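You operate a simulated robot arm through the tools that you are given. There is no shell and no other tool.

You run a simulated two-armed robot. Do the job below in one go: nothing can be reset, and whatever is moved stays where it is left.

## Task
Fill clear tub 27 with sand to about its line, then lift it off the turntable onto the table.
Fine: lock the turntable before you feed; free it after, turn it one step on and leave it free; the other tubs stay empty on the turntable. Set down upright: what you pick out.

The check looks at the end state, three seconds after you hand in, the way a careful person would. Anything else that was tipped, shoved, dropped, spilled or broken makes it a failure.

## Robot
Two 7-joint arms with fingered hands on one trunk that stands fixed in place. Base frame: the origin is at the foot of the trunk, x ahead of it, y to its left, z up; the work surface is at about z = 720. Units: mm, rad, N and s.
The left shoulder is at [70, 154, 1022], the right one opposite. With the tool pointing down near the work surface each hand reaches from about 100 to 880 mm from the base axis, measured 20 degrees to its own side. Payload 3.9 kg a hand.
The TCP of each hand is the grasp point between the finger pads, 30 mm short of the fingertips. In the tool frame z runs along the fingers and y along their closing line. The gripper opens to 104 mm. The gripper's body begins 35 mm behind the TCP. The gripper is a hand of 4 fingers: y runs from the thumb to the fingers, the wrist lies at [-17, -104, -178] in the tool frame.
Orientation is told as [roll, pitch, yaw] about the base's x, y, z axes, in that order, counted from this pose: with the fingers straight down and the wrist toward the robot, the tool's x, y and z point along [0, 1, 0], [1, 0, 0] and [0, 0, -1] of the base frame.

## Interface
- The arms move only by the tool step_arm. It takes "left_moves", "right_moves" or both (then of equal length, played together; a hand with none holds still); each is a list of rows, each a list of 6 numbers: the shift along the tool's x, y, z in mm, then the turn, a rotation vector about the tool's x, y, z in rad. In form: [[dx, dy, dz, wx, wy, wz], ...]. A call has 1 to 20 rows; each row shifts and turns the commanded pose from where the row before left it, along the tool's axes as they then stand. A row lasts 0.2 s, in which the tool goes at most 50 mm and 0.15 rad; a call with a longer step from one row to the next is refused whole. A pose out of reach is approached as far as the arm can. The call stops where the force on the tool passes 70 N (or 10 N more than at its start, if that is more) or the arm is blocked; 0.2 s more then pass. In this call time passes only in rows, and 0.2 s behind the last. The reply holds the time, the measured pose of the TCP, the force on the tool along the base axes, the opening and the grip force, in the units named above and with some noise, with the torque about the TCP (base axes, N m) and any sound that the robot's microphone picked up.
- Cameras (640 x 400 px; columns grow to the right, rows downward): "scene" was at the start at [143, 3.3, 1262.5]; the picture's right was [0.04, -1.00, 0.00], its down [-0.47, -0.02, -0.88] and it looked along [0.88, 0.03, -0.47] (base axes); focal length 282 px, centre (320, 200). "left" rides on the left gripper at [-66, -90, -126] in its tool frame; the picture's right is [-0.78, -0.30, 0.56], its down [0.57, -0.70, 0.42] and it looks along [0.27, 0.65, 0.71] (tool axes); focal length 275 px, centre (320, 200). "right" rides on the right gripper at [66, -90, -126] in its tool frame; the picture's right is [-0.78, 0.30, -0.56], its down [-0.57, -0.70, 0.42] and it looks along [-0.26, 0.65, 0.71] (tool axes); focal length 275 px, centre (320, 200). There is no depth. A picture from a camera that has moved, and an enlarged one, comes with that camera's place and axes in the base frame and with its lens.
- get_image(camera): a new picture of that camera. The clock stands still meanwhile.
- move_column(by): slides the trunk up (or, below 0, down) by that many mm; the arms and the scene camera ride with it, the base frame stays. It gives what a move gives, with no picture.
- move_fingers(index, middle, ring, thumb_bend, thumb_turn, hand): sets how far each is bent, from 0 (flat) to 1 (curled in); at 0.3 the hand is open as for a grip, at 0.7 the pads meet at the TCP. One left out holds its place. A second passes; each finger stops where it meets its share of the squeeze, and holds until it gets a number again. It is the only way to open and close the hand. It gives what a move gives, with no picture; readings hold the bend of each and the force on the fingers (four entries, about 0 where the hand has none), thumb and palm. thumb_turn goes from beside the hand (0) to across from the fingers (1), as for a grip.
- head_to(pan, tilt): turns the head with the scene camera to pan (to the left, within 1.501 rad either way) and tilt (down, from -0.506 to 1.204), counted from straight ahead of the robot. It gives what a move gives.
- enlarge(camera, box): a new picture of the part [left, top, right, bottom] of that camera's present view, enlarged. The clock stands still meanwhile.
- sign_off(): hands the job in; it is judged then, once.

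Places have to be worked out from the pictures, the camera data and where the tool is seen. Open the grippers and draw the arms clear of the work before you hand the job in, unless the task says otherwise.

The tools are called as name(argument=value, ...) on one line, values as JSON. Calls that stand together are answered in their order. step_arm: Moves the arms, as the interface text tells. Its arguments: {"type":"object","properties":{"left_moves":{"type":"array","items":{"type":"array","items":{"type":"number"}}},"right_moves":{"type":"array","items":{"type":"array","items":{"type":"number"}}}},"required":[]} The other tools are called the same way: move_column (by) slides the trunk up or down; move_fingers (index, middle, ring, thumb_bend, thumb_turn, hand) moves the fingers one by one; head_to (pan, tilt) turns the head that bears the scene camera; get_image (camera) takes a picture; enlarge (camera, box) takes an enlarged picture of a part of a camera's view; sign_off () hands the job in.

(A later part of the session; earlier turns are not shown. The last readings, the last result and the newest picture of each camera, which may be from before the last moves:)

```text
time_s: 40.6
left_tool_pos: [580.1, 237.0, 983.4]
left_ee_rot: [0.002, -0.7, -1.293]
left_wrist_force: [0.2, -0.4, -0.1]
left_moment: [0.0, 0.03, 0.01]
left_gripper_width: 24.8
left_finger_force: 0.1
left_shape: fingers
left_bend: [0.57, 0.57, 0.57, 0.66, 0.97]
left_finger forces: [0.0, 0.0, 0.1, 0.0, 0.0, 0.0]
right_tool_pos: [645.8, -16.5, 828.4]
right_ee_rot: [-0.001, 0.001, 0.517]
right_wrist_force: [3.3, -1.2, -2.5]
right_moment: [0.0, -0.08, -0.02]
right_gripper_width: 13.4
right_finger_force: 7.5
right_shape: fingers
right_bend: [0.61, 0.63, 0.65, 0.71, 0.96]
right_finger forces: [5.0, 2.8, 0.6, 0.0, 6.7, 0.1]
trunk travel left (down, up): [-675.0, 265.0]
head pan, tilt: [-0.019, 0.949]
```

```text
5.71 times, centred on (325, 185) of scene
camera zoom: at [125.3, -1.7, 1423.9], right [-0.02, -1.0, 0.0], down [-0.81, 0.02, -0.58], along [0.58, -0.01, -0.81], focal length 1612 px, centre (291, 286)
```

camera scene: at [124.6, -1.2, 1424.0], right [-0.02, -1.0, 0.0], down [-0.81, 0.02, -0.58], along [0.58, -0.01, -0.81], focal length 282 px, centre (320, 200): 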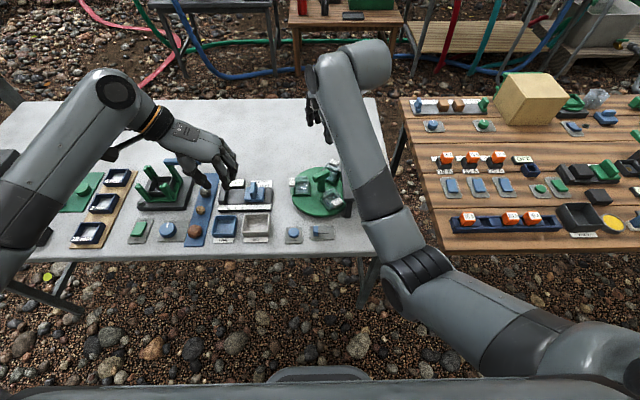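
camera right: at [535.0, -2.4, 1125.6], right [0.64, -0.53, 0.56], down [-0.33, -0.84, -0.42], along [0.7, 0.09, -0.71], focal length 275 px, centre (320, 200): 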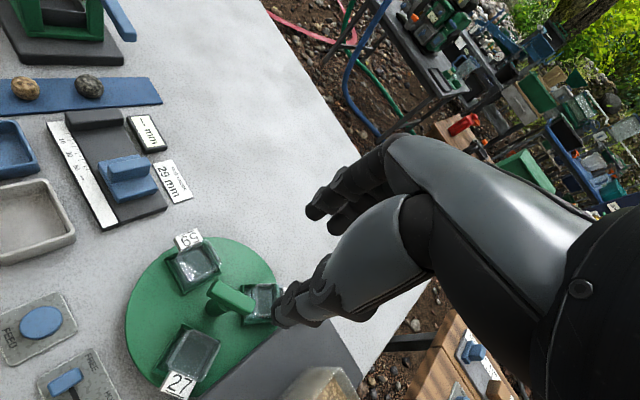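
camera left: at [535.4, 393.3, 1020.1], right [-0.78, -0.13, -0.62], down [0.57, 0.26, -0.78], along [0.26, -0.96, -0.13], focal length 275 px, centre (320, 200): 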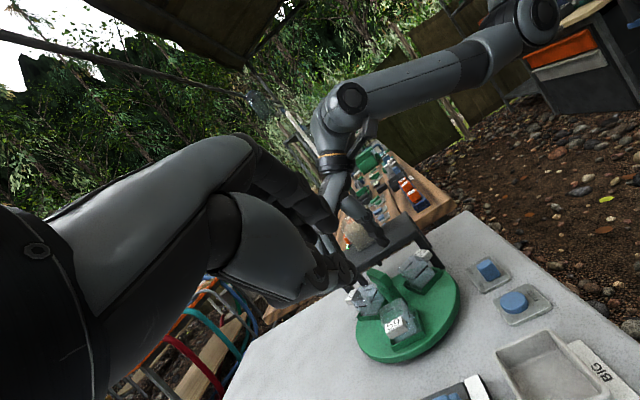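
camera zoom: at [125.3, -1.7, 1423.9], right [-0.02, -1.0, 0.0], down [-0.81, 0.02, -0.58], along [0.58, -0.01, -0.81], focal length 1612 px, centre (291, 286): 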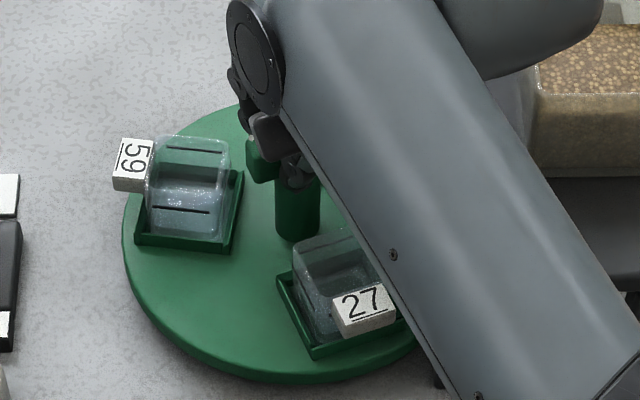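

The bar is now held (thumb 6.7 N against the fingers), and the table turned a few degrees as it was gripped, so it is free. I'll rotate the hand counter-clockwise a little and listen for clicks.

step_arm(right_moves=[[0, 0, 0, 0, 0, -0.1], [0, 0, 0, 0, 0, -0.1], [0, 0, 0, 0, 0, -0.1]])

enlarge(camera="left", box=[320, 180, 480, 320])

enlarge(camera="scene", box=[280, 150, 370, 220])

```text
time_s: 41.4
left_tool_pos: [581.0, 236.3, 984.2]
left_ee_rot: [0.0, -0.7, -1.293]
left_wrist_force: [0.1, -0.8, 0.1]
left_moment: [-0.03, 0.03, 0.01]
left_gripper_width: 24.5
left_finger_force: 0.1
left_shape: fingers
left_bend: [0.57, 0.57, 0.57, 0.66, 0.97]
left_finger forces: [0.1, 0.0, 0.0, 0.0, 0.1, 0.0]
right_tool_pos: [646.2, -16.2, 827.0]
right_ee_rot: [-0.001, -0.001, 0.818]
right_wrist_force: [4.8, -4.7, -1.5]
right_moment: [-0.08, -0.16, -0.07]
right_gripper_width: 13.6
right_finger_force: 7.7
right_shape: fingers
right_bend: [0.61, 0.64, 0.65, 0.71, 0.97]
right_finger forces: [5.1, 2.7, 0.5, 0.0, 7.4, 0.0]
trunk travel left (down, up): [-675.0, 265.0]
head pan, tilt: [-0.019, 0.949]
```

```text
2.86 times, centred on (400, 250) of left
camera zoom: at [478.1, 362.5, 1020.7], right [-0.71, -0.34, -0.62], down [0.48, 0.41, -0.78], along [0.52, -0.85, -0.13], focal length 786 px, centre (91, 57)
```

zoom: 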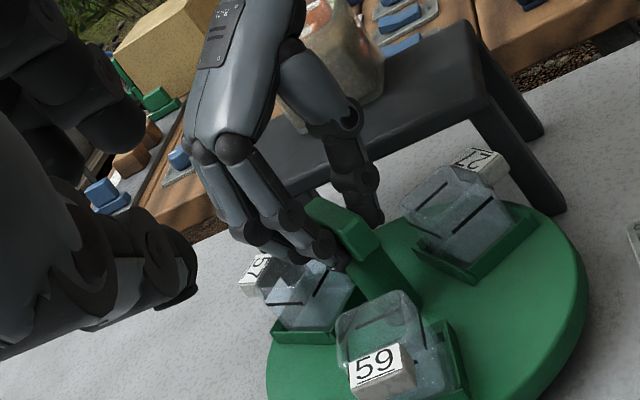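

```text
5.71 times, centred on (325, 185) of scene
camera zoom: at [125.9, -2.6, 1423.9], right [-0.02, -1.0, 0.0], down [-0.81, 0.02, -0.58], along [0.58, -0.01, -0.81], focal length 1612 px, centre (291, 286)
```

zoom: 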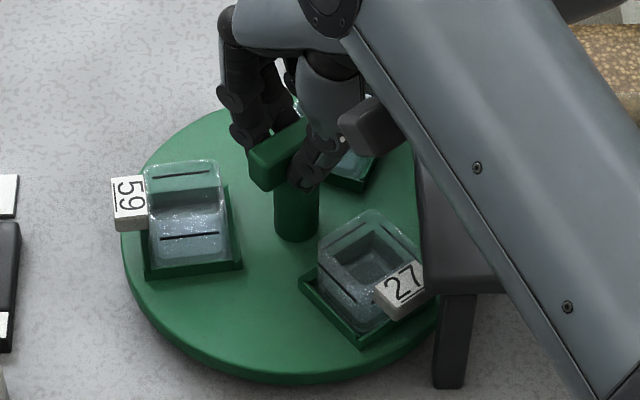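

The table follows the hand: it's now about +5° from the start, with the bar about 10° off square in the grip. No clicks so far. I'll continue turning counter-clockwise.

step_arm(right_moves=[[0, 0, 0, 0, 0, -0.1], [0, 0, 0, 0, 0, -0.1], [0, 0, 0, 0, 0, -0.1], [0, 0, 0, 0, 0, -0.1]])

enlarge(camera="left", box=[320, 160, 500, 320])

enlarge(camera="scene", box=[280, 150, 370, 220])

```text
time_s: 42.4
left_tool_pos: [581.9, 236.3, 983.6]
left_ee_rot: [-0.001, -0.7, -1.294]
left_wrist_force: [0.0, -0.4, -0.1]
left_moment: [0.0, 0.0, 0.01]
left_gripper_width: 24.8
left_finger_force: 0.1
left_shape: fingers
left_bend: [0.57, 0.57, 0.57, 0.66, 0.97]
left_finger forces: [0.0, 0.0, 0.0, 0.0, 0.0, 0.0]
right_tool_pos: [647.0, -16.2, 828.3]
right_ee_rot: [-0.002, -0.002, 1.218]
right_wrist_force: [4.5, -5.4, -1.4]
right_moment: [-0.09, -0.14, 0.0]
right_gripper_width: 13.9
right_finger_force: 7.4
right_shape: fingers
right_bend: [0.62, 0.64, 0.66, 0.71, 0.97]
right_finger forces: [4.6, 1.9, 0.0, 0.0, 8.4, 0.1]
trunk travel left (down, up): [-675.0, 265.0]
head pan, tilt: [-0.019, 0.949]
```

```text
2.50 times, centred on (410, 240) of left
camera zoom: at [478.0, 362.7, 1020.7], right [-0.71, -0.34, -0.62], down [0.48, 0.41, -0.78], along [0.52, -0.85, -0.13], focal length 688 px, centre (95, 100)
```

zoom: 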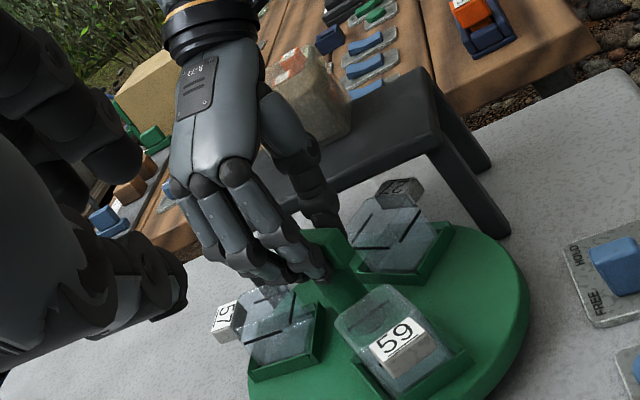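

```text
5.71 times, centred on (325, 185) of scene
camera zoom: at [126.0, -2.6, 1423.8], right [-0.02, -1.0, 0.0], down [-0.81, 0.02, -0.58], along [0.58, -0.01, -0.81], focal length 1612 px, centre (291, 286)
```

zoom: 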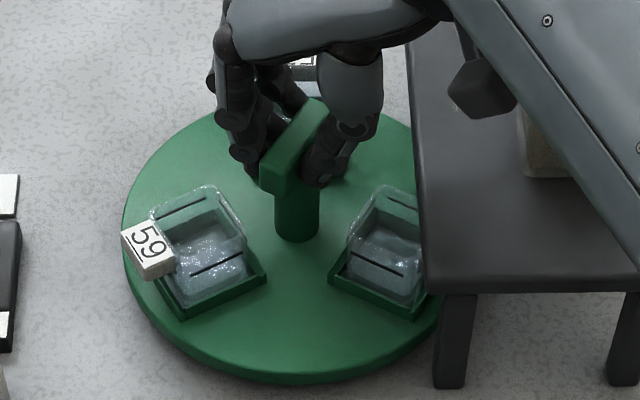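

Tub 27 has passed the front leg and is sliding under the plate edge without contact; the rotation is now about +28°. I'll continue.

step_arm(right_moves=[[0, 0, 0, 0, 0, -0.1], [0, 0, 0, 0, 0, -0.1], [0, 0, 0, 0, 0, -0.1]])

enlarge(camera="left", box=[320, 160, 500, 320])

enlarge(camera="scene", box=[280, 150, 370, 220])

```text
time_s: 43.2
left_tool_pos: [580.6, 236.6, 983.0]
left_ee_rot: [-0.001, -0.7, -1.295]
left_wrist_force: [-0.6, -0.9, -0.7]
left_moment: [0.01, 0.02, -0.02]
left_gripper_width: 24.3
left_finger_force: 0.0
left_shape: fingers
left_bend: [0.57, 0.57, 0.57, 0.66, 0.97]
left_finger forces: [0.0, 0.0, 0.1, 0.1, 0.0, 0.1]
right_tool_pos: [646.5, -15.9, 826.5]
right_ee_rot: [-0.004, -0.002, 1.519]
right_wrist_force: [7.3, -5.3, -0.4]
right_moment: [-0.06, -0.16, -0.05]
right_gripper_width: 14.1
right_finger_force: 8.0
right_shape: fingers
right_bend: [0.62, 0.65, 0.66, 0.71, 0.97]
right_finger forces: [4.5, 1.7, 0.0, 0.0, 9.2, 0.1]
trunk travel left (down, up): [-675.0, 265.0]
head pan, tilt: [-0.019, 0.949]
```

```text
2.50 times, centred on (410, 240) of left
camera zoom: at [478.1, 362.9, 1020.5], right [-0.71, -0.34, -0.62], down [0.48, 0.41, -0.78], along [0.52, -0.85, -0.13], focal length 688 px, centre (95, 100)
```

zoom: 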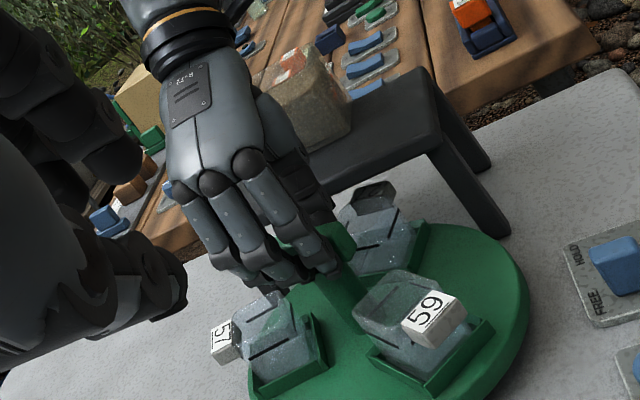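

```text
5.71 times, centred on (325, 185) of scene
camera zoom: at [126.1, -2.3, 1423.8], right [-0.02, -1.0, 0.0], down [-0.81, 0.02, -0.58], along [0.58, -0.01, -0.81], focal length 1612 px, centre (291, 286)
```

zoom: 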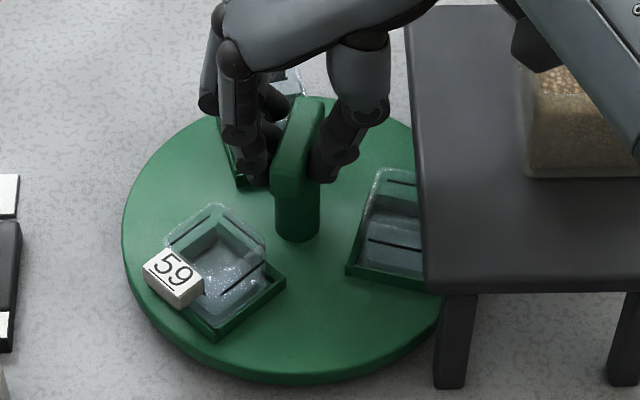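

Rotation is about +45°, with 27 now half under the plate edge. About 15° more should put it straight at the stand.

step_arm(right_moves=[[0, 0, 0, 0, 0, -0.08], [0, 0, 0, 0, 0, -0.08]])

enlarge(camera="left", box=[320, 160, 500, 320])

enlarge(camera="scene", box=[280, 150, 370, 220])

```text
time_s: 43.8
left_tool_pos: [581.3, 237.0, 983.6]
left_ee_rot: [0.001, -0.7, -1.293]
left_wrist_force: [0.3, 0.3, -0.2]
left_moment: [-0.03, 0.01, -0.01]
left_gripper_width: 24.8
left_finger_force: 0.1
left_shape: fingers
left_bend: [0.57, 0.57, 0.57, 0.66, 0.97]
left_finger forces: [0.0, 0.0, 0.0, 0.1, 0.0, 0.0]
right_tool_pos: [646.0, -15.7, 826.8]
right_ee_rot: [-0.001, 0.0, 1.679]
right_wrist_force: [5.9, -5.4, -0.8]
right_moment: [-0.11, -0.18, -0.02]
right_gripper_width: 14.3
right_finger_force: 7.2
right_shape: fingers
right_bend: [0.62, 0.65, 0.66, 0.7, 0.97]
right_finger forces: [4.2, 0.9, 0.0, 0.0, 9.3, 0.0]
trunk travel left (down, up): [-675.0, 265.0]
head pan, tilt: [-0.019, 0.949]
```

```text
2.50 times, centred on (410, 240) of left
camera zoom: at [478.1, 362.9, 1020.5], right [-0.71, -0.34, -0.62], down [0.48, 0.41, -0.78], along [0.52, -0.85, -0.13], focal length 688 px, centre (95, 100)
```

zoom: 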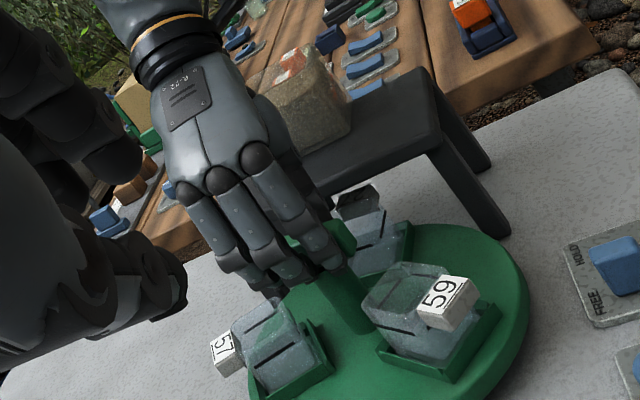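

```text
5.71 times, centred on (325, 185) of scene
camera zoom: at [126.1, -2.3, 1423.8], right [-0.02, -1.0, 0.0], down [-0.81, 0.02, -0.58], along [0.58, -0.01, -0.81], focal length 1612 px, centre (291, 286)
```

zoom: 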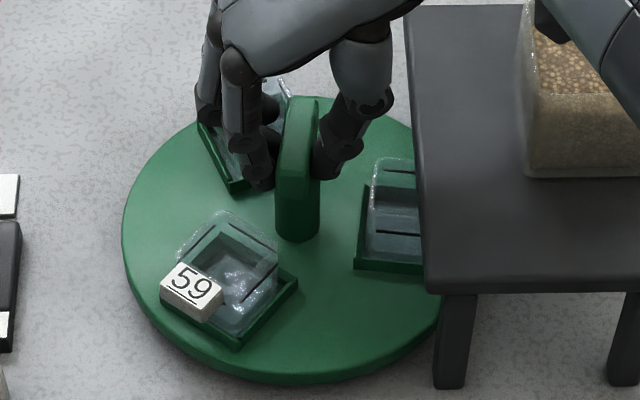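

By the pocket edge, tub 27 is about 5° short of straight. I'll turn 0.09 rad more.

step_arm(right_moves=[[0, 0, 0, 0, 0, -0.09]])

enlarge(camera="scene", box=[280, 150, 370, 220])

get_image(camera="scene")

```text
time_s: 44.2
left_tool_pos: [581.2, 238.1, 983.3]
left_ee_rot: [-0.001, -0.7, -1.292]
left_wrist_force: [0.1, 0.8, -0.7]
left_moment: [0.03, 0.02, 0.0]
left_gripper_width: 24.4
left_finger_force: 0.1
left_shape: fingers
left_bend: [0.57, 0.57, 0.57, 0.66, 0.97]
left_finger forces: [0.1, 0.1, 0.1, 0.0, 0.1, 0.0]
right_tool_pos: [646.1, -14.7, 828.3]
right_ee_rot: [-0.001, 0.004, 1.767]
right_wrist_force: [4.5, -6.2, 0.3]
right_moment: [-0.12, -0.07, 0.01]
right_gripper_width: 14.6
right_finger_force: 6.5
right_shape: fingers
right_bend: [0.62, 0.65, 0.66, 0.7, 0.97]
right_finger forces: [2.9, 0.4, 0.0, 0.1, 9.6, 0.1]
trunk travel left (down, up): [-675.0, 265.0]
head pan, tilt: [-0.019, 0.949]
```

```text
5.71 times, centred on (325, 185) of scene
camera zoom: at [126.0, -0.8, 1423.8], right [-0.02, -1.0, 0.0], down [-0.81, 0.02, -0.58], along [0.58, -0.01, -0.81], focal length 1612 px, centre (291, 286)
```

zoom: 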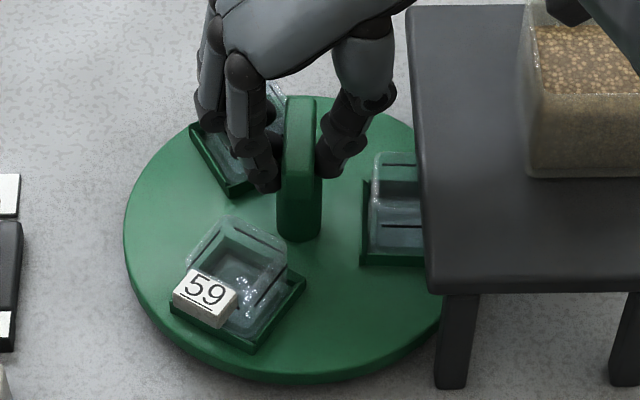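

```text
taken
camera scene: at [126.0, -0.8, 1423.8], right [-0.02, -1.0, 0.0], down [-0.81, 0.02, -0.58], along [0.58, -0.01, -0.81], focal length 282 px, centre (320, 200)
```

scene: 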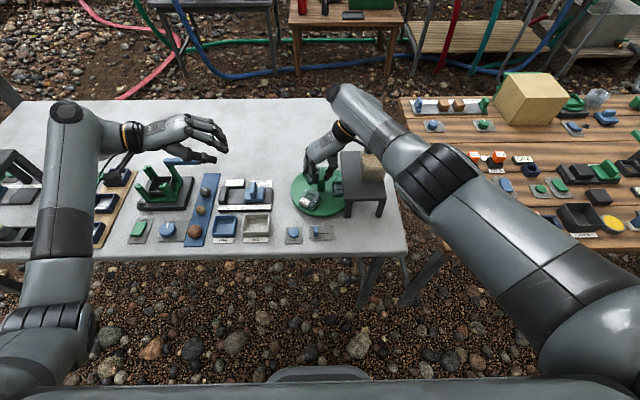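

Let me measure the remaining angle with a closer zoom.

enlarge(camera="scene", box=[295, 165, 355, 215])

enlarge(camera="left", box=[380, 200, 470, 280])

```text
8.00 times, centred on (325, 190) of scene
camera zoom: at [126.0, -0.8, 1423.8], right [-0.02, -1.0, 0.0], down [-0.81, 0.02, -0.58], along [0.58, -0.01, -0.81], focal length 2256 px, centre (280, 280)
```

zoom: 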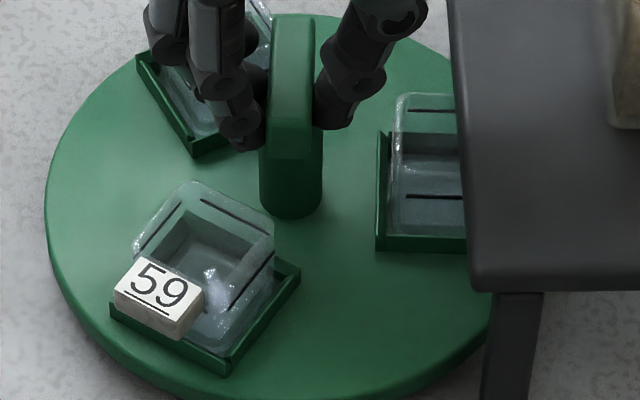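

```text
5.00 times, centred on (425, 240) of left
camera zoom: at [477.9, 364.1, 1020.1], right [-0.71, -0.34, -0.62], down [0.48, 0.41, -0.78], along [0.52, -0.85, -0.13], focal length 1376 px, centre (-205, 0)
```

zoom: 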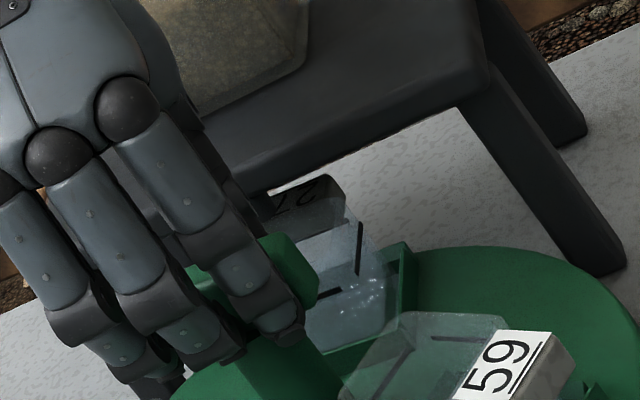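

Tub 27 stands at about 267°, so I'll turn about 3° more.

step_arm(right_moves=[[0, 0, 0, 0, 0, -0.06]])

enlarge(camera="scene", box=[295, 165, 355, 215])

```text
time_s: 44.6
left_tool_pos: [580.4, 236.7, 982.5]
left_ee_rot: [0.002, -0.702, -1.294]
left_wrist_force: [0.5, 0.2, 0.3]
left_moment: [-0.01, 0.0, 0.02]
left_gripper_width: 24.8
left_finger_force: 0.1
left_shape: fingers
left_bend: [0.57, 0.57, 0.57, 0.66, 0.97]
left_finger forces: [0.0, 0.0, 0.1, 0.1, 0.1, 0.0]
right_tool_pos: [645.5, -15.8, 826.9]
right_ee_rot: [-0.002, 0.0, 1.768]
right_wrist_force: [4.5, -4.4, -2.5]
right_moment: [-0.12, -0.08, -0.02]
right_gripper_width: 14.6
right_finger_force: 6.2
right_shape: fingers
right_bend: [0.62, 0.65, 0.66, 0.7, 0.97]
right_finger forces: [3.3, 0.7, 0.1, 0.0, 8.5, 0.0]
right hand out of reach, approached as far as the arm can: row 1
trunk travel left (down, up): [-675.0, 265.0]
head pan, tilt: [-0.019, 0.949]
```

```text
8.00 times, centred on (325, 190) of scene
camera zoom: at [125.7, -2.1, 1423.9], right [-0.02, -1.0, 0.0], down [-0.81, 0.02, -0.58], along [0.58, -0.01, -0.81], focal length 2256 px, centre (280, 280)
```

zoom: 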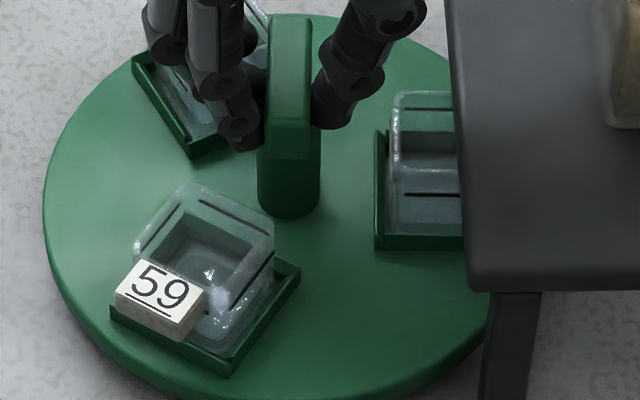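

The hand hit its yaw limit about 3° short. The index finger bears on the near end of the bar, so bending it a little more should nudge the table the last few degrees.

move_fingers(hand="right", index=0.7, middle=0.6, ring=0.6)

enlarge(camera="scene", box=[295, 165, 355, 215])

```text
time_s: 45.6
left_tool_pos: [580.5, 236.2, 982.0]
left_ee_rot: [0.001, -0.702, -1.293]
left_wrist_force: [-0.5, -0.7, -0.3]
left_moment: [0.01, -0.03, -0.02]
left_gripper_width: 24.8
left_finger_force: 0.0
left_shape: fingers
left_bend: [0.57, 0.57, 0.57, 0.66, 0.97]
left_finger forces: [0.0, 0.0, 0.0, 0.0, 0.0, 0.0]
right_tool_pos: [646.3, -15.1, 828.4]
right_ee_rot: [-0.002, 0.001, 1.767]
right_wrist_force: [2.8, -4.8, -2.6]
right_moment: [-0.08, -0.04, 0.01]
right_gripper_width: 13.9
right_finger_force: 7.7
right_shape: fingers
right_bend: [0.63, 0.6, 0.6, 0.7, 0.97]
right_finger forces: [5.3, 0.0, 0.1, 0.0, 9.1, 0.1]
trunk travel left (down, up): [-675.0, 265.0]
head pan, tilt: [-0.019, 0.949]
```

```text
8.00 times, centred on (325, 190) of scene
camera zoom: at [125.6, -2.2, 1423.9], right [-0.02, -1.0, 0.0], down [-0.81, 0.02, -0.58], along [0.58, -0.01, -0.81], focal length 2256 px, centre (280, 280)
```

zoom: 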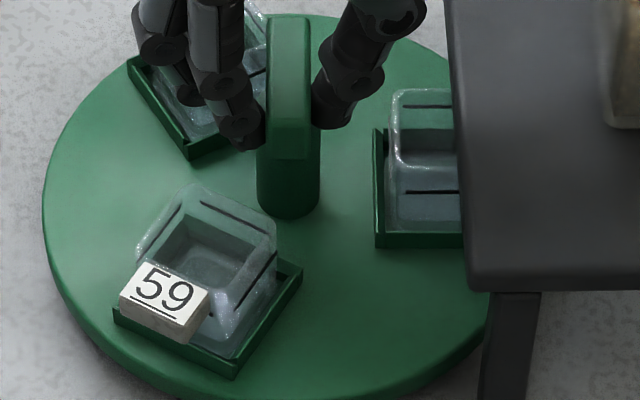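

Tub 27 is now within about 2° of straight at the stand, which is good enough. I'll release the bar, check that the table stays, and lift the hand away.

move_fingers(hand="right", index=0.5, middle=0.5, ring=0.5, thumb_bend=0.52)

enlarge(camera="scene", box=[295, 165, 355, 215])

enlarge(camera="left", box=[340, 180, 480, 300])

```text
time_s: 46.6
left_tool_pos: [579.9, 236.8, 982.7]
left_ee_rot: [0.002, -0.701, -1.293]
left_wrist_force: [-0.6, -0.5, -0.4]
left_moment: [0.01, -0.02, 0.02]
left_gripper_width: 24.5
left_finger_force: 0.1
left_shape: fingers
left_bend: [0.57, 0.57, 0.57, 0.66, 0.97]
left_finger forces: [0.0, 0.0, 0.0, 0.0, 0.0, 0.1]
right_tool_pos: [645.9, -15.8, 827.9]
right_ee_rot: [-0.003, 0.001, 1.767]
right_wrist_force: [0.7, -0.2, 0.0]
right_moment: [0.02, -0.03, -0.01]
right_gripper_width: 50.4
right_finger_force: 0.1
right_shape: fingers
right_bend: [0.5, 0.5, 0.5, 0.52, 0.97]
right_finger forces: [0.0, 0.1, 0.1, 0.0, 0.1, 0.0]
trunk travel left (down, up): [-675.0, 265.0]
head pan, tilt: [-0.019, 0.949]
```

```text
8.00 times, centred on (325, 190) of scene
camera zoom: at [124.7, -1.5, 1424.0], right [-0.02, -1.0, 0.0], down [-0.81, 0.02, -0.58], along [0.58, -0.01, -0.81], focal length 2256 px, centre (280, 280)
```

zoom: 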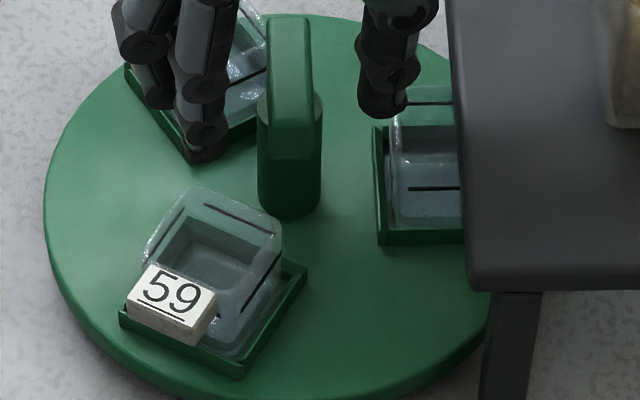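

```text
3.33 times, centred on (410, 240) of left
camera zoom: at [477.0, 363.5, 1020.8], right [-0.71, -0.34, -0.62], down [0.48, 0.41, -0.78], along [0.52, -0.85, -0.13], focal length 918 px, centre (20, 67)
```

zoom: 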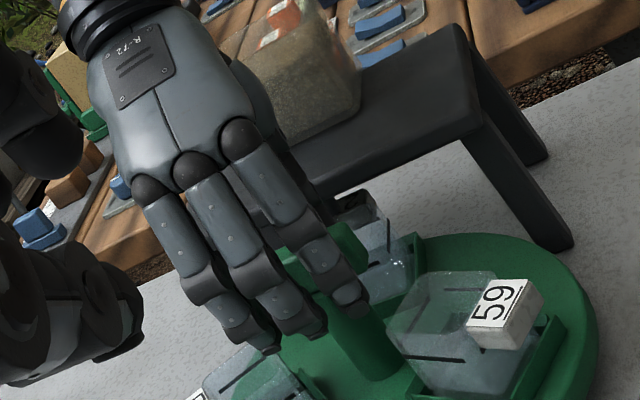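

On release the table settled, and tub 27's pocket edge is now square to the stand at about 270°. I'll raise the right hand straight up and clear of it.

step_arm(right_moves=[[0, 0, -30, 0, 0, 0], [0, 0, -45, 0, 0, 0], [0, 0, -45, 0, 0, 0], [0, 0, -45, 0, 0, 0], [0, 0, 0, 0, 0, 0.14], [0, 0, 0, 0, 0, 0.14], [0, 0, 0, 0, 0, 0.14], [0, 0, 0, 0, 0, 0.14], [0, 0, 0, 0, 0, 0.14], [0, 0, 0, 0, 0, 0.14]])

enlarge(camera="scene", box=[280, 150, 370, 220])

enlarge(camera="left", box=[340, 180, 480, 300])

get_image(camera="right")

```text
time_s: 49.0
left_tool_pos: [580.8, 237.2, 982.4]
left_ee_rot: [0.002, -0.699, -1.293]
left_wrist_force: [0.7, -0.1, -0.1]
left_moment: [0.01, 0.04, 0.0]
left_gripper_width: 24.6
left_finger_force: 0.0
left_shape: fingers
left_bend: [0.57, 0.57, 0.57, 0.66, 0.97]
left_finger forces: [0.1, 0.0, 0.1, 0.1, 0.0, 0.1]
right_tool_pos: [660.1, -50.0, 1000.7]
right_ee_rot: [-0.045, 0.01, 0.88]
right_wrist_force: [0.6, 0.3, -1.2]
right_moment: [0.01, 0.04, -0.01]
right_gripper_width: 50.8
right_finger_force: 0.0
right_shape: fingers
right_bend: [0.5, 0.5, 0.5, 0.52, 0.97]
right_finger forces: [0.0, 0.0, 0.0, 0.0, 0.0, 0.1]
right hand out of reach, approached as far as the arm can: row 1, 2
trunk travel left (down, up): [-675.0, 265.0]
head pan, tilt: [-0.019, 0.949]
stopped in row 10 (right hand): the arm was blocked; the commanded pose is now the measured one
```

```text
5.71 times, centred on (325, 185) of scene
camera zoom: at [124.8, -1.5, 1423.9], right [-0.02, -1.0, 0.0], down [-0.81, 0.02, -0.58], along [0.58, -0.01, -0.81], focal length 1612 px, centre (291, 286)
```

zoom: 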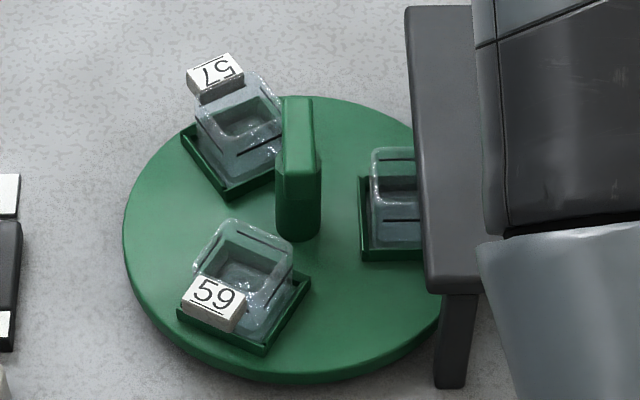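

```text
3.33 times, centred on (410, 240) of left
camera zoom: at [477.1, 363.5, 1020.8], right [-0.71, -0.34, -0.62], down [0.48, 0.41, -0.78], along [0.52, -0.85, -0.13], focal length 918 px, centre (20, 67)
```

zoom: 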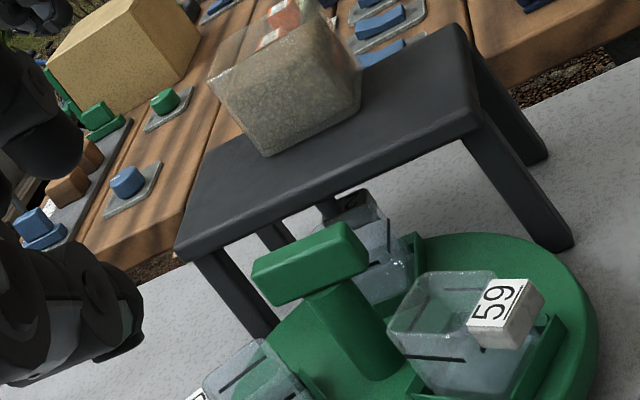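

```text
taken
camera right: at [547.7, -71.9, 1124.8], right [0.77, -0.25, 0.59], down [0.01, -0.92, -0.39], along [0.64, 0.3, -0.71], focal length 275 px, centre (320, 200)
```

right: 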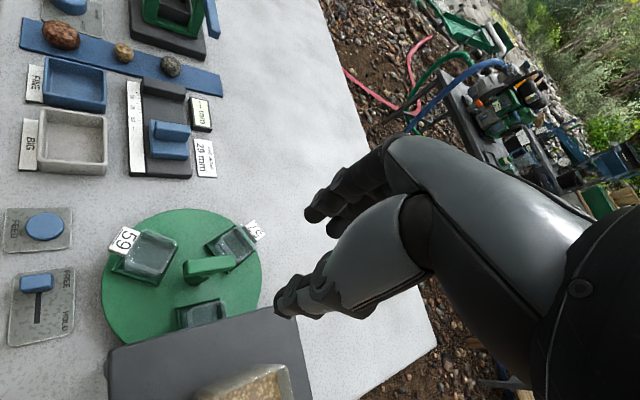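

The hand is clear, and 27 sits squarely under the plate edge. I'll take the right hand away to the right side, well above the sand bin.

step_arm(right_moves=[[-24, -34, -5, 0, 0, 0], [-24, -34, -5, 0, 0, 0], [-24, -34, -5, 0, 0, 0], [-24, -34, -5, 0, 0, 0], [-24, -34, -5, 0, 0, 0], [-24, -34, -5, 0, 0, 0], [-24, -34, -5, 0, 0, 0]])

get_image(camera="scene")

get_image(camera="right")

```text
time_s: 50.6
left_tool_pos: [580.3, 235.7, 983.0]
left_ee_rot: [0.005, -0.7, -1.294]
left_wrist_force: [-0.2, 0.0, 1.0]
left_moment: [0.01, 0.02, 0.01]
left_gripper_width: 24.5
left_finger_force: 0.0
left_shape: fingers
left_bend: [0.57, 0.57, 0.57, 0.66, 0.97]
left_finger forces: [0.0, 0.0, 0.0, 0.1, 0.0, 0.0]
right_tool_pos: [637.6, -334.8, 1044.7]
right_ee_rot: [-0.039, 0.007, 0.889]
right_wrist_force: [0.0, -0.6, 0.6]
right_moment: [0.01, 0.01, -0.02]
right_gripper_width: 51.1
right_finger_force: 0.0
right_shape: fingers
right_bend: [0.5, 0.5, 0.5, 0.52, 0.97]
right_finger forces: [0.0, 0.0, 0.0, 0.0, 0.0, 0.0]
trunk travel left (down, up): [-675.0, 265.0]
head pan, tilt: [-0.019, 0.949]
```

```text
taken
camera scene: at [124.2, -3.7, 1424.0], right [-0.02, -1.0, 0.0], down [-0.81, 0.02, -0.58], along [0.58, -0.01, -0.81], focal length 282 px, centre (320, 200)
```

scene: 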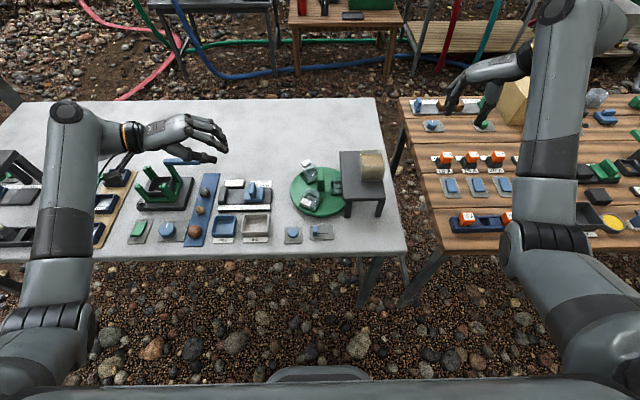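

```text
taken
camera right: at [523.9, -360.1, 1168.5], right [0.77, -0.24, 0.59], down [0.01, -0.92, -0.4], along [0.63, 0.31, -0.71], focal length 275 px, centre (320, 200)
```

right: 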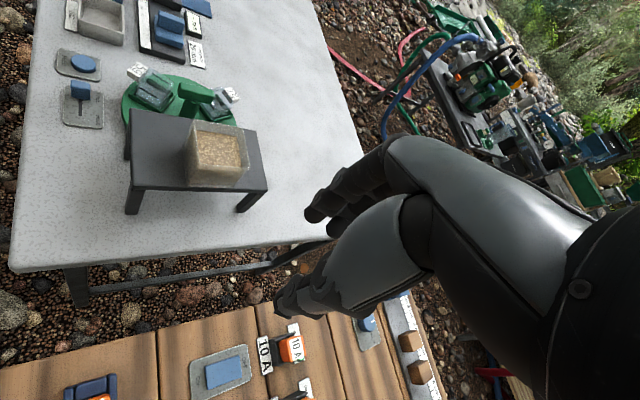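

The table is undisturbed, with 57 and 59 on the left side and 27 at the stand. Next I'll use the left hand to push the lock knob, now at y of about +4, back to HOLD.

step_arm(left_moves=[[0, 0, 0, 0.14, 0, 0], [0, 0, 0, 0.14, 0, 0], [0, 0, 0, 0.14, 0, 0], [0, 0, 0, 0.14, 0, 0], [0, 0, 0, 0.14, 0, 0], [0, 0, 0, 0, 0, 0.139], [0, 0, 0, 0, 0, 0.139], [-13, 39.3, 13.8, 0, 0, 0], [-13, 39.3, 13.8, 0, 0, 0], [-13, 39.3, 13.8, 0, 0, 0], [-13, 39.3, 13.8, 0, 0, 0], [-13, 39.3, 13.8, 0, 0, 0], [-13, 39.3, 13.8, 0, 0, 0]])

move_fingers(hand="left", index=0.57, middle=0.57, ring=0.57, thumb_bend=0.57)

enlarge(camera="scene", box=[270, 130, 390, 250])

```text
time_s: 53.4
left_tool_pos: [501.1, -0.0, 899.6]
left_ee_rot: [0.002, 0.002, -1.57]
left_wrist_force: [-0.5, 0.1, -1.1]
left_moment: [0.04, -0.04, 0.01]
left_gripper_width: 24.5
left_finger_force: 0.0
left_shape: fingers
left_bend: [0.57, 0.57, 0.57, 0.66, 0.97]
left_finger forces: [0.1, 0.1, 0.0, 0.0, 0.0, 0.0]
right_tool_pos: [636.7, -335.2, 1045.7]
right_ee_rot: [-0.042, 0.007, 0.885]
right_wrist_force: [0.3, 0.7, 0.1]
right_moment: [0.02, 0.0, 0.0]
right_gripper_width: 51.1
right_finger_force: 0.0
right_shape: fingers
right_bend: [0.5, 0.5, 0.5, 0.52, 0.97]
right_finger forces: [0.0, 0.0, 0.0, 0.0, 0.0, 0.0]
trunk travel left (down, up): [-675.0, 265.0]
head pan, tilt: [-0.019, 0.949]
```

```text
time_s: 54.4
left_tool_pos: [501.5, 1.2, 900.7]
left_ee_rot: [0.002, 0.0, -1.57]
left_wrist_force: [0.3, -0.1, -0.2]
left_moment: [0.01, 0.0, 0.01]
left_gripper_width: 37.8
left_finger_force: 0.0
left_shape: fingers
left_bend: [0.56, 0.56, 0.56, 0.56, 0.97]
left_finger forces: [0.0, 0.0, 0.0, 0.0, 0.0, 0.0]
right_tool_pos: [637.2, -334.6, 1045.0]
right_ee_rot: [-0.041, 0.007, 0.885]
right_wrist_force: [-0.5, -0.9, 0.5]
right_moment: [0.03, 0.0, -0.02]
right_gripper_width: 51.0
right_finger_force: 0.1
right_shape: fingers
right_bend: [0.5, 0.5, 0.5, 0.52, 0.97]
right_finger forces: [0.1, 0.1, 0.0, 0.0, 0.0, 0.1]
trunk travel left (down, up): [-675.0, 265.0]
head pan, tilt: [-0.019, 0.949]
```

```text
3.33 times, centred on (330, 190) of scene
camera zoom: at [124.6, -1.9, 1424.0], right [-0.02, -1.0, 0.0], down [-0.81, 0.02, -0.58], along [0.58, -0.01, -0.81], focal length 940 px, centre (287, 233)
```

zoom: 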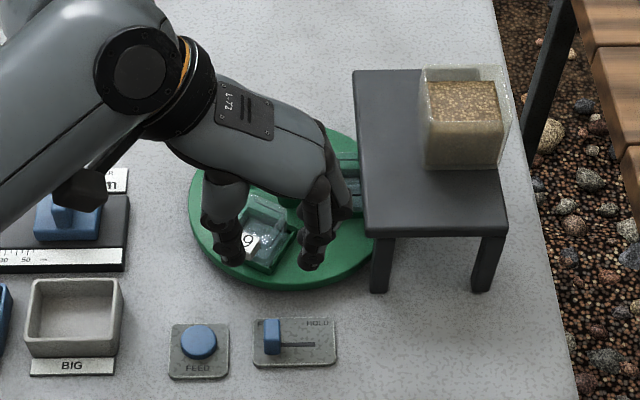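

The hand is aligned over the knob. I'll descend and push it back toward HOLD with the thumb.

step_arm(left_moves=[[0, 0, 43, 0, 0, 0], [0, 0, 43, 0, 0, 0], [0, 0, 42, 0, 0, 0], [0, 9, 0, 0, 0, 0], [0, 9, 0, 0, 0, 0], [0, 9, 0, 0, 0, 0]])

enlarge(camera="scene", box=[270, 190, 370, 260])

```text
time_s: 55.8
left_tool_pos: [503.8, -25.0, 771.4]
left_ee_rot: [0.001, 0.0, -1.572]
left_wrist_force: [-0.2, 1.7, 0.0]
left_moment: [0.04, -0.03, 0.0]
left_gripper_width: 40.3
left_finger_force: 0.3
left_shape: fingers
left_bend: [0.56, 0.56, 0.56, 0.54, 0.97]
left_finger forces: [0.1, 0.0, 0.0, 0.0, 1.1, 0.1]
right_tool_pos: [636.4, -334.4, 1044.5]
right_ee_rot: [-0.04, 0.006, 0.886]
right_wrist_force: [0.2, 0.9, -0.3]
right_moment: [0.03, 0.03, -0.02]
right_gripper_width: 51.1
right_finger_force: 0.0
right_shape: fingers
right_bend: [0.5, 0.5, 0.5, 0.52, 0.97]
right_finger forces: [0.1, 0.0, 0.1, 0.0, 0.1, 0.0]
trunk travel left (down, up): [-675.0, 265.0]
head pan, tilt: [-0.019, 0.949]
```

```text
5.71 times, centred on (320, 225) of scene
camera zoom: at [124.8, -2.1, 1423.9], right [-0.02, -1.0, 0.0], down [-0.81, 0.02, -0.58], along [0.58, -0.01, -0.81], focal length 1612 px, centre (320, 57)
```

zoom: 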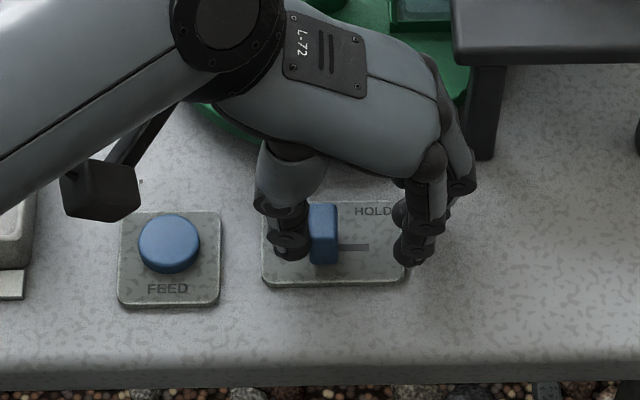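

The thumb is moving the knob. I'll continue in small steps until the stop at HOLD; the fingers stay well clear of the stand leg.

step_arm(left_moves=[[0, 7, 0, 0, 0, 0], [0, 7, 0, 0, 0, 0], [0, 7, 0, 0, 0, 0]])

enlarge(camera="scene", box=[270, 190, 370, 260])

```text
time_s: 56.6
left_tool_pos: [502.2, -46.7, 771.0]
left_ee_rot: [0.002, 0.0, -1.572]
left_wrist_force: [-0.7, 1.1, 0.1]
left_moment: [0.0, 0.01, 0.0]
left_gripper_width: 39.1
left_finger_force: 0.1
left_shape: fingers
left_bend: [0.56, 0.56, 0.56, 0.55, 0.97]
left_finger forces: [0.1, 0.1, 0.0, 0.1, 1.1, 0.1]
right_tool_pos: [637.6, -334.0, 1046.2]
right_ee_rot: [-0.04, 0.007, 0.885]
right_wrist_force: [-0.5, 0.2, 1.1]
right_moment: [-0.01, 0.01, 0.01]
right_gripper_width: 51.2
right_finger_force: 0.1
right_shape: fingers
right_bend: [0.5, 0.5, 0.5, 0.52, 0.97]
right_finger forces: [0.1, 0.0, 0.0, 0.1, 0.0, 0.0]
trunk travel left (down, up): [-675.0, 265.0]
head pan, tilt: [-0.019, 0.949]
```

```text
5.71 times, centred on (320, 225) of scene
camera zoom: at [124.5, -1.8, 1424.0], right [-0.02, -1.0, 0.0], down [-0.81, 0.02, -0.58], along [0.58, -0.01, -0.81], focal length 1612 px, centre (320, 57)
```

zoom: 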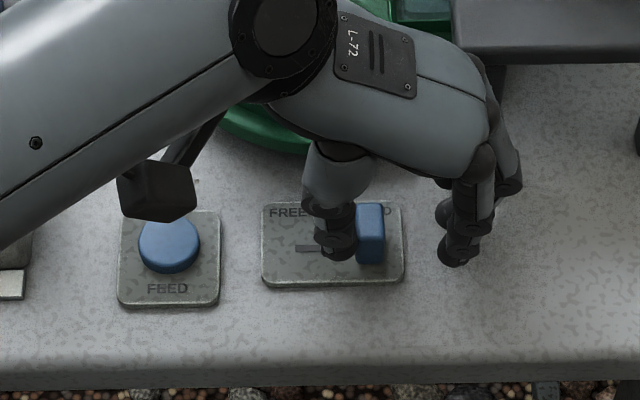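

The knob is at its original HOLD position (px 370). One small push more will confirm the stop.

step_arm(left_moves=[[0, 3, 0, 0, 0, 0]])

enlarge(camera="scene", box=[270, 190, 370, 260])

```text
time_s: 57.0
left_tool_pos: [502.1, -49.8, 771.8]
left_ee_rot: [0.0, 0.0, -1.572]
left_wrist_force: [-1.1, 2.6, 0.5]
left_moment: [0.08, 0.03, 0.01]
left_gripper_width: 41.0
left_finger_force: 1.2
left_shape: fingers
left_bend: [0.56, 0.56, 0.56, 0.54, 0.97]
left_finger forces: [0.0, 0.0, 0.0, 0.0, 2.5, 0.1]
right_tool_pos: [635.8, -332.9, 1044.7]
right_ee_rot: [-0.041, 0.008, 0.883]
right_wrist_force: [0.1, 0.1, 0.5]
right_moment: [0.02, -0.01, 0.0]
right_gripper_width: 50.8
right_finger_force: 0.0
right_shape: fingers
right_bend: [0.5, 0.5, 0.5, 0.52, 0.97]
right_finger forces: [0.0, 0.0, 0.0, 0.0, 0.1, 0.1]
trunk travel left (down, up): [-675.0, 265.0]
head pan, tilt: [-0.019, 0.949]
```

```text
5.71 times, centred on (320, 225) of scene
camera zoom: at [124.4, -1.5, 1424.0], right [-0.02, -1.0, 0.0], down [-0.81, 0.02, -0.58], along [0.58, -0.01, -0.81], focal length 1612 px, centre (320, 57)
```

zoom: 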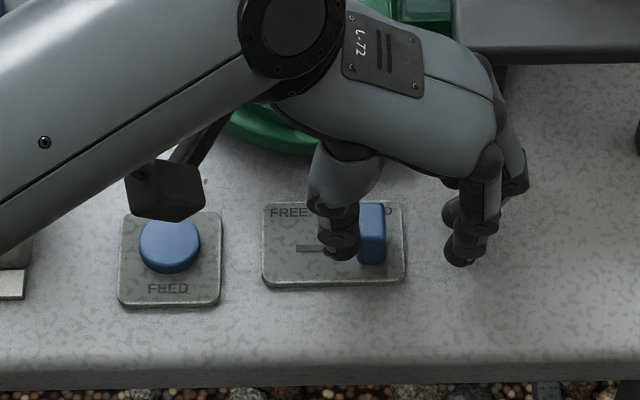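

The lock is at HOLD against its stop. I'll back the thumb off, rise, and form a closed fingertip over the FEED button at about (505, 63).

step_arm(left_moves=[[0, -5, 0, 0, 0, 0], [0, 0, -45, 0, 0, 0], [0, 0, -45, 0, 0, 0], [0.5, -36, 0, 0, 0, 0], [0.5, -36, 0, 0, 0, 0], [0.5, -36, 0, 0, 0, 0]])

move_fingers(hand="left", index=0.8, middle=0.68, ring=0.8, thumb_bend=0.68)

enlarge(camera="scene", box=[260, 150, 380, 260])

get_image(camera="left")

```text
time_s: 58.4
left_tool_pos: [502.6, 63.1, 862.4]
left_ee_rot: [0.003, -0.001, -1.571]
left_wrist_force: [-0.5, -0.4, 0.8]
left_moment: [0.0, 0.02, -0.01]
left_gripper_width: 38.1
left_finger_force: 0.0
left_shape: fingers
left_bend: [0.56, 0.56, 0.56, 0.56, 0.97]
left_finger forces: [0.1, 0.0, 0.0, 0.0, 0.0, 0.1]
right_tool_pos: [636.2, -332.5, 1045.8]
right_ee_rot: [-0.041, 0.006, 0.884]
right_wrist_force: [0.7, -0.2, 0.1]
right_moment: [0.0, -0.02, -0.01]
right_gripper_width: 50.8
right_finger_force: 0.1
right_shape: fingers
right_bend: [0.5, 0.5, 0.5, 0.52, 0.97]
right_finger forces: [0.1, 0.0, 0.0, 0.1, 0.0, 0.0]
trunk travel left (down, up): [-675.0, 265.0]
head pan, tilt: [-0.019, 0.949]
```

```text
time_s: 59.4
left_tool_pos: [504.5, 61.9, 861.0]
left_ee_rot: [0.001, 0.001, -1.571]
left_wrist_force: [0.4, 0.6, 0.5]
left_moment: [-0.02, 0.01, -0.02]
left_gripper_width: 2.8
left_finger_force: 0.1
left_shape: fingers
left_bend: [0.79, 0.68, 0.8, 0.65, 0.97]
left_finger forces: [0.0, 0.0, 0.1, 0.0, 0.0, 0.1]
right_tool_pos: [636.9, -333.8, 1045.5]
right_ee_rot: [-0.04, 0.008, 0.884]
right_wrist_force: [-0.5, 0.6, 0.1]
right_moment: [-0.01, 0.02, 0.0]
right_gripper_width: 51.1
right_finger_force: 0.0
right_shape: fingers
right_bend: [0.5, 0.5, 0.5, 0.52, 0.97]
right_finger forces: [0.0, 0.0, 0.0, 0.0, 0.0, 0.1]
trunk travel left (down, up): [-675.0, 265.0]
head pan, tilt: [-0.019, 0.949]
```

```text
3.64 times, centred on (320, 205) of scene
camera zoom: at [124.5, -1.6, 1424.0], right [-0.02, -1.0, 0.0], down [-0.81, 0.02, -0.58], along [0.58, -0.01, -0.81], focal length 1026 px, centre (320, 182)
```

zoom: 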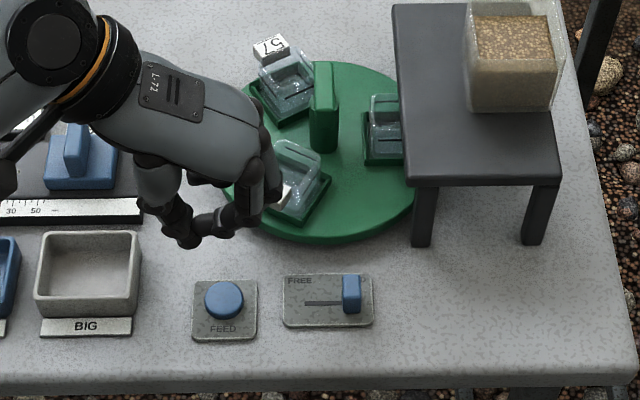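

```text
taken
camera left: at [439.2, 153.3, 986.9], right [-0.78, 0.3, -0.56], down [0.57, 0.7, -0.42], along [0.27, -0.65, -0.71], focal length 275 px, centre (320, 200)
```

left: 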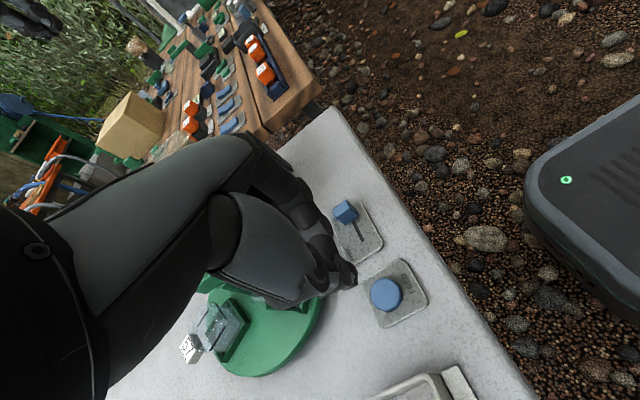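

Tub 27 is still square with the lock on HOLD. I'll lower the closed fingertips to about 20 mm above the button and check alignment.

step_arm(left_moves=[[0, 0, 36, 0, 0, 0], [1, 0, 33, 0, 0, 0]])

enlarge(camera="scene", box=[260, 190, 360, 260])

enlarge(camera="left", box=[260, 200, 460, 380])

```text
time_s: 60.0
left_tool_pos: [505.9, 63.0, 791.7]
left_ee_rot: [0.001, 0.0, -1.571]
left_wrist_force: [-1.4, -0.1, 0.0]
left_moment: [-0.01, 0.01, 0.01]
left_gripper_width: 2.8
left_finger_force: 0.0
left_shape: fingers
left_bend: [0.79, 0.68, 0.8, 0.65, 0.97]
left_finger forces: [0.0, 0.0, 0.0, 0.0, 0.1, 0.1]
right_tool_pos: [637.5, -333.4, 1044.9]
right_ee_rot: [-0.039, 0.008, 0.886]
right_wrist_force: [0.1, 0.1, 0.4]
right_moment: [0.0, 0.01, 0.0]
right_gripper_width: 51.1
right_finger_force: 0.1
right_shape: fingers
right_bend: [0.5, 0.5, 0.5, 0.52, 0.97]
right_finger forces: [0.1, 0.0, 0.1, 0.0, 0.0, 0.0]
trunk travel left (down, up): [-675.0, 265.0]
head pan, tilt: [-0.019, 0.949]
```

```text
5.71 times, centred on (310, 225) of scene
camera zoom: at [125.0, -1.8, 1424.0], right [-0.02, -1.0, 0.0], down [-0.81, 0.02, -0.58], along [0.58, -0.01, -0.81], focal length 1612 px, centre (377, 57)
```

zoom: 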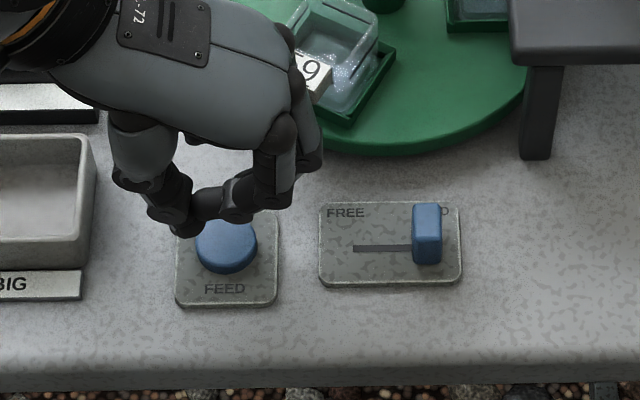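

```text
2.22 times, centred on (360, 290) of left
camera zoom: at [441.3, 153.4, 917.9], right [-0.77, 0.3, -0.56], down [0.57, 0.7, -0.42], along [0.27, -0.65, -0.71], focal length 612 px, centre (231, 0)
```

zoom: 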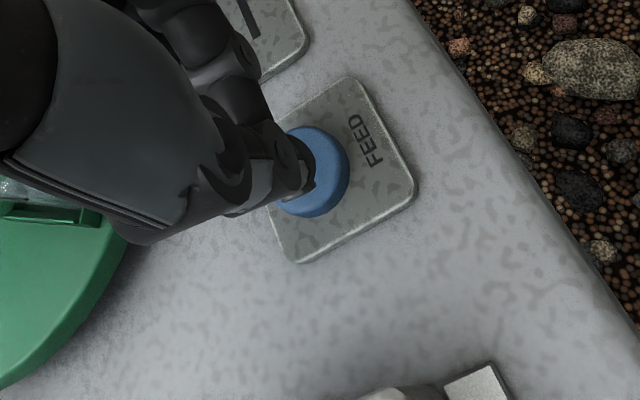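

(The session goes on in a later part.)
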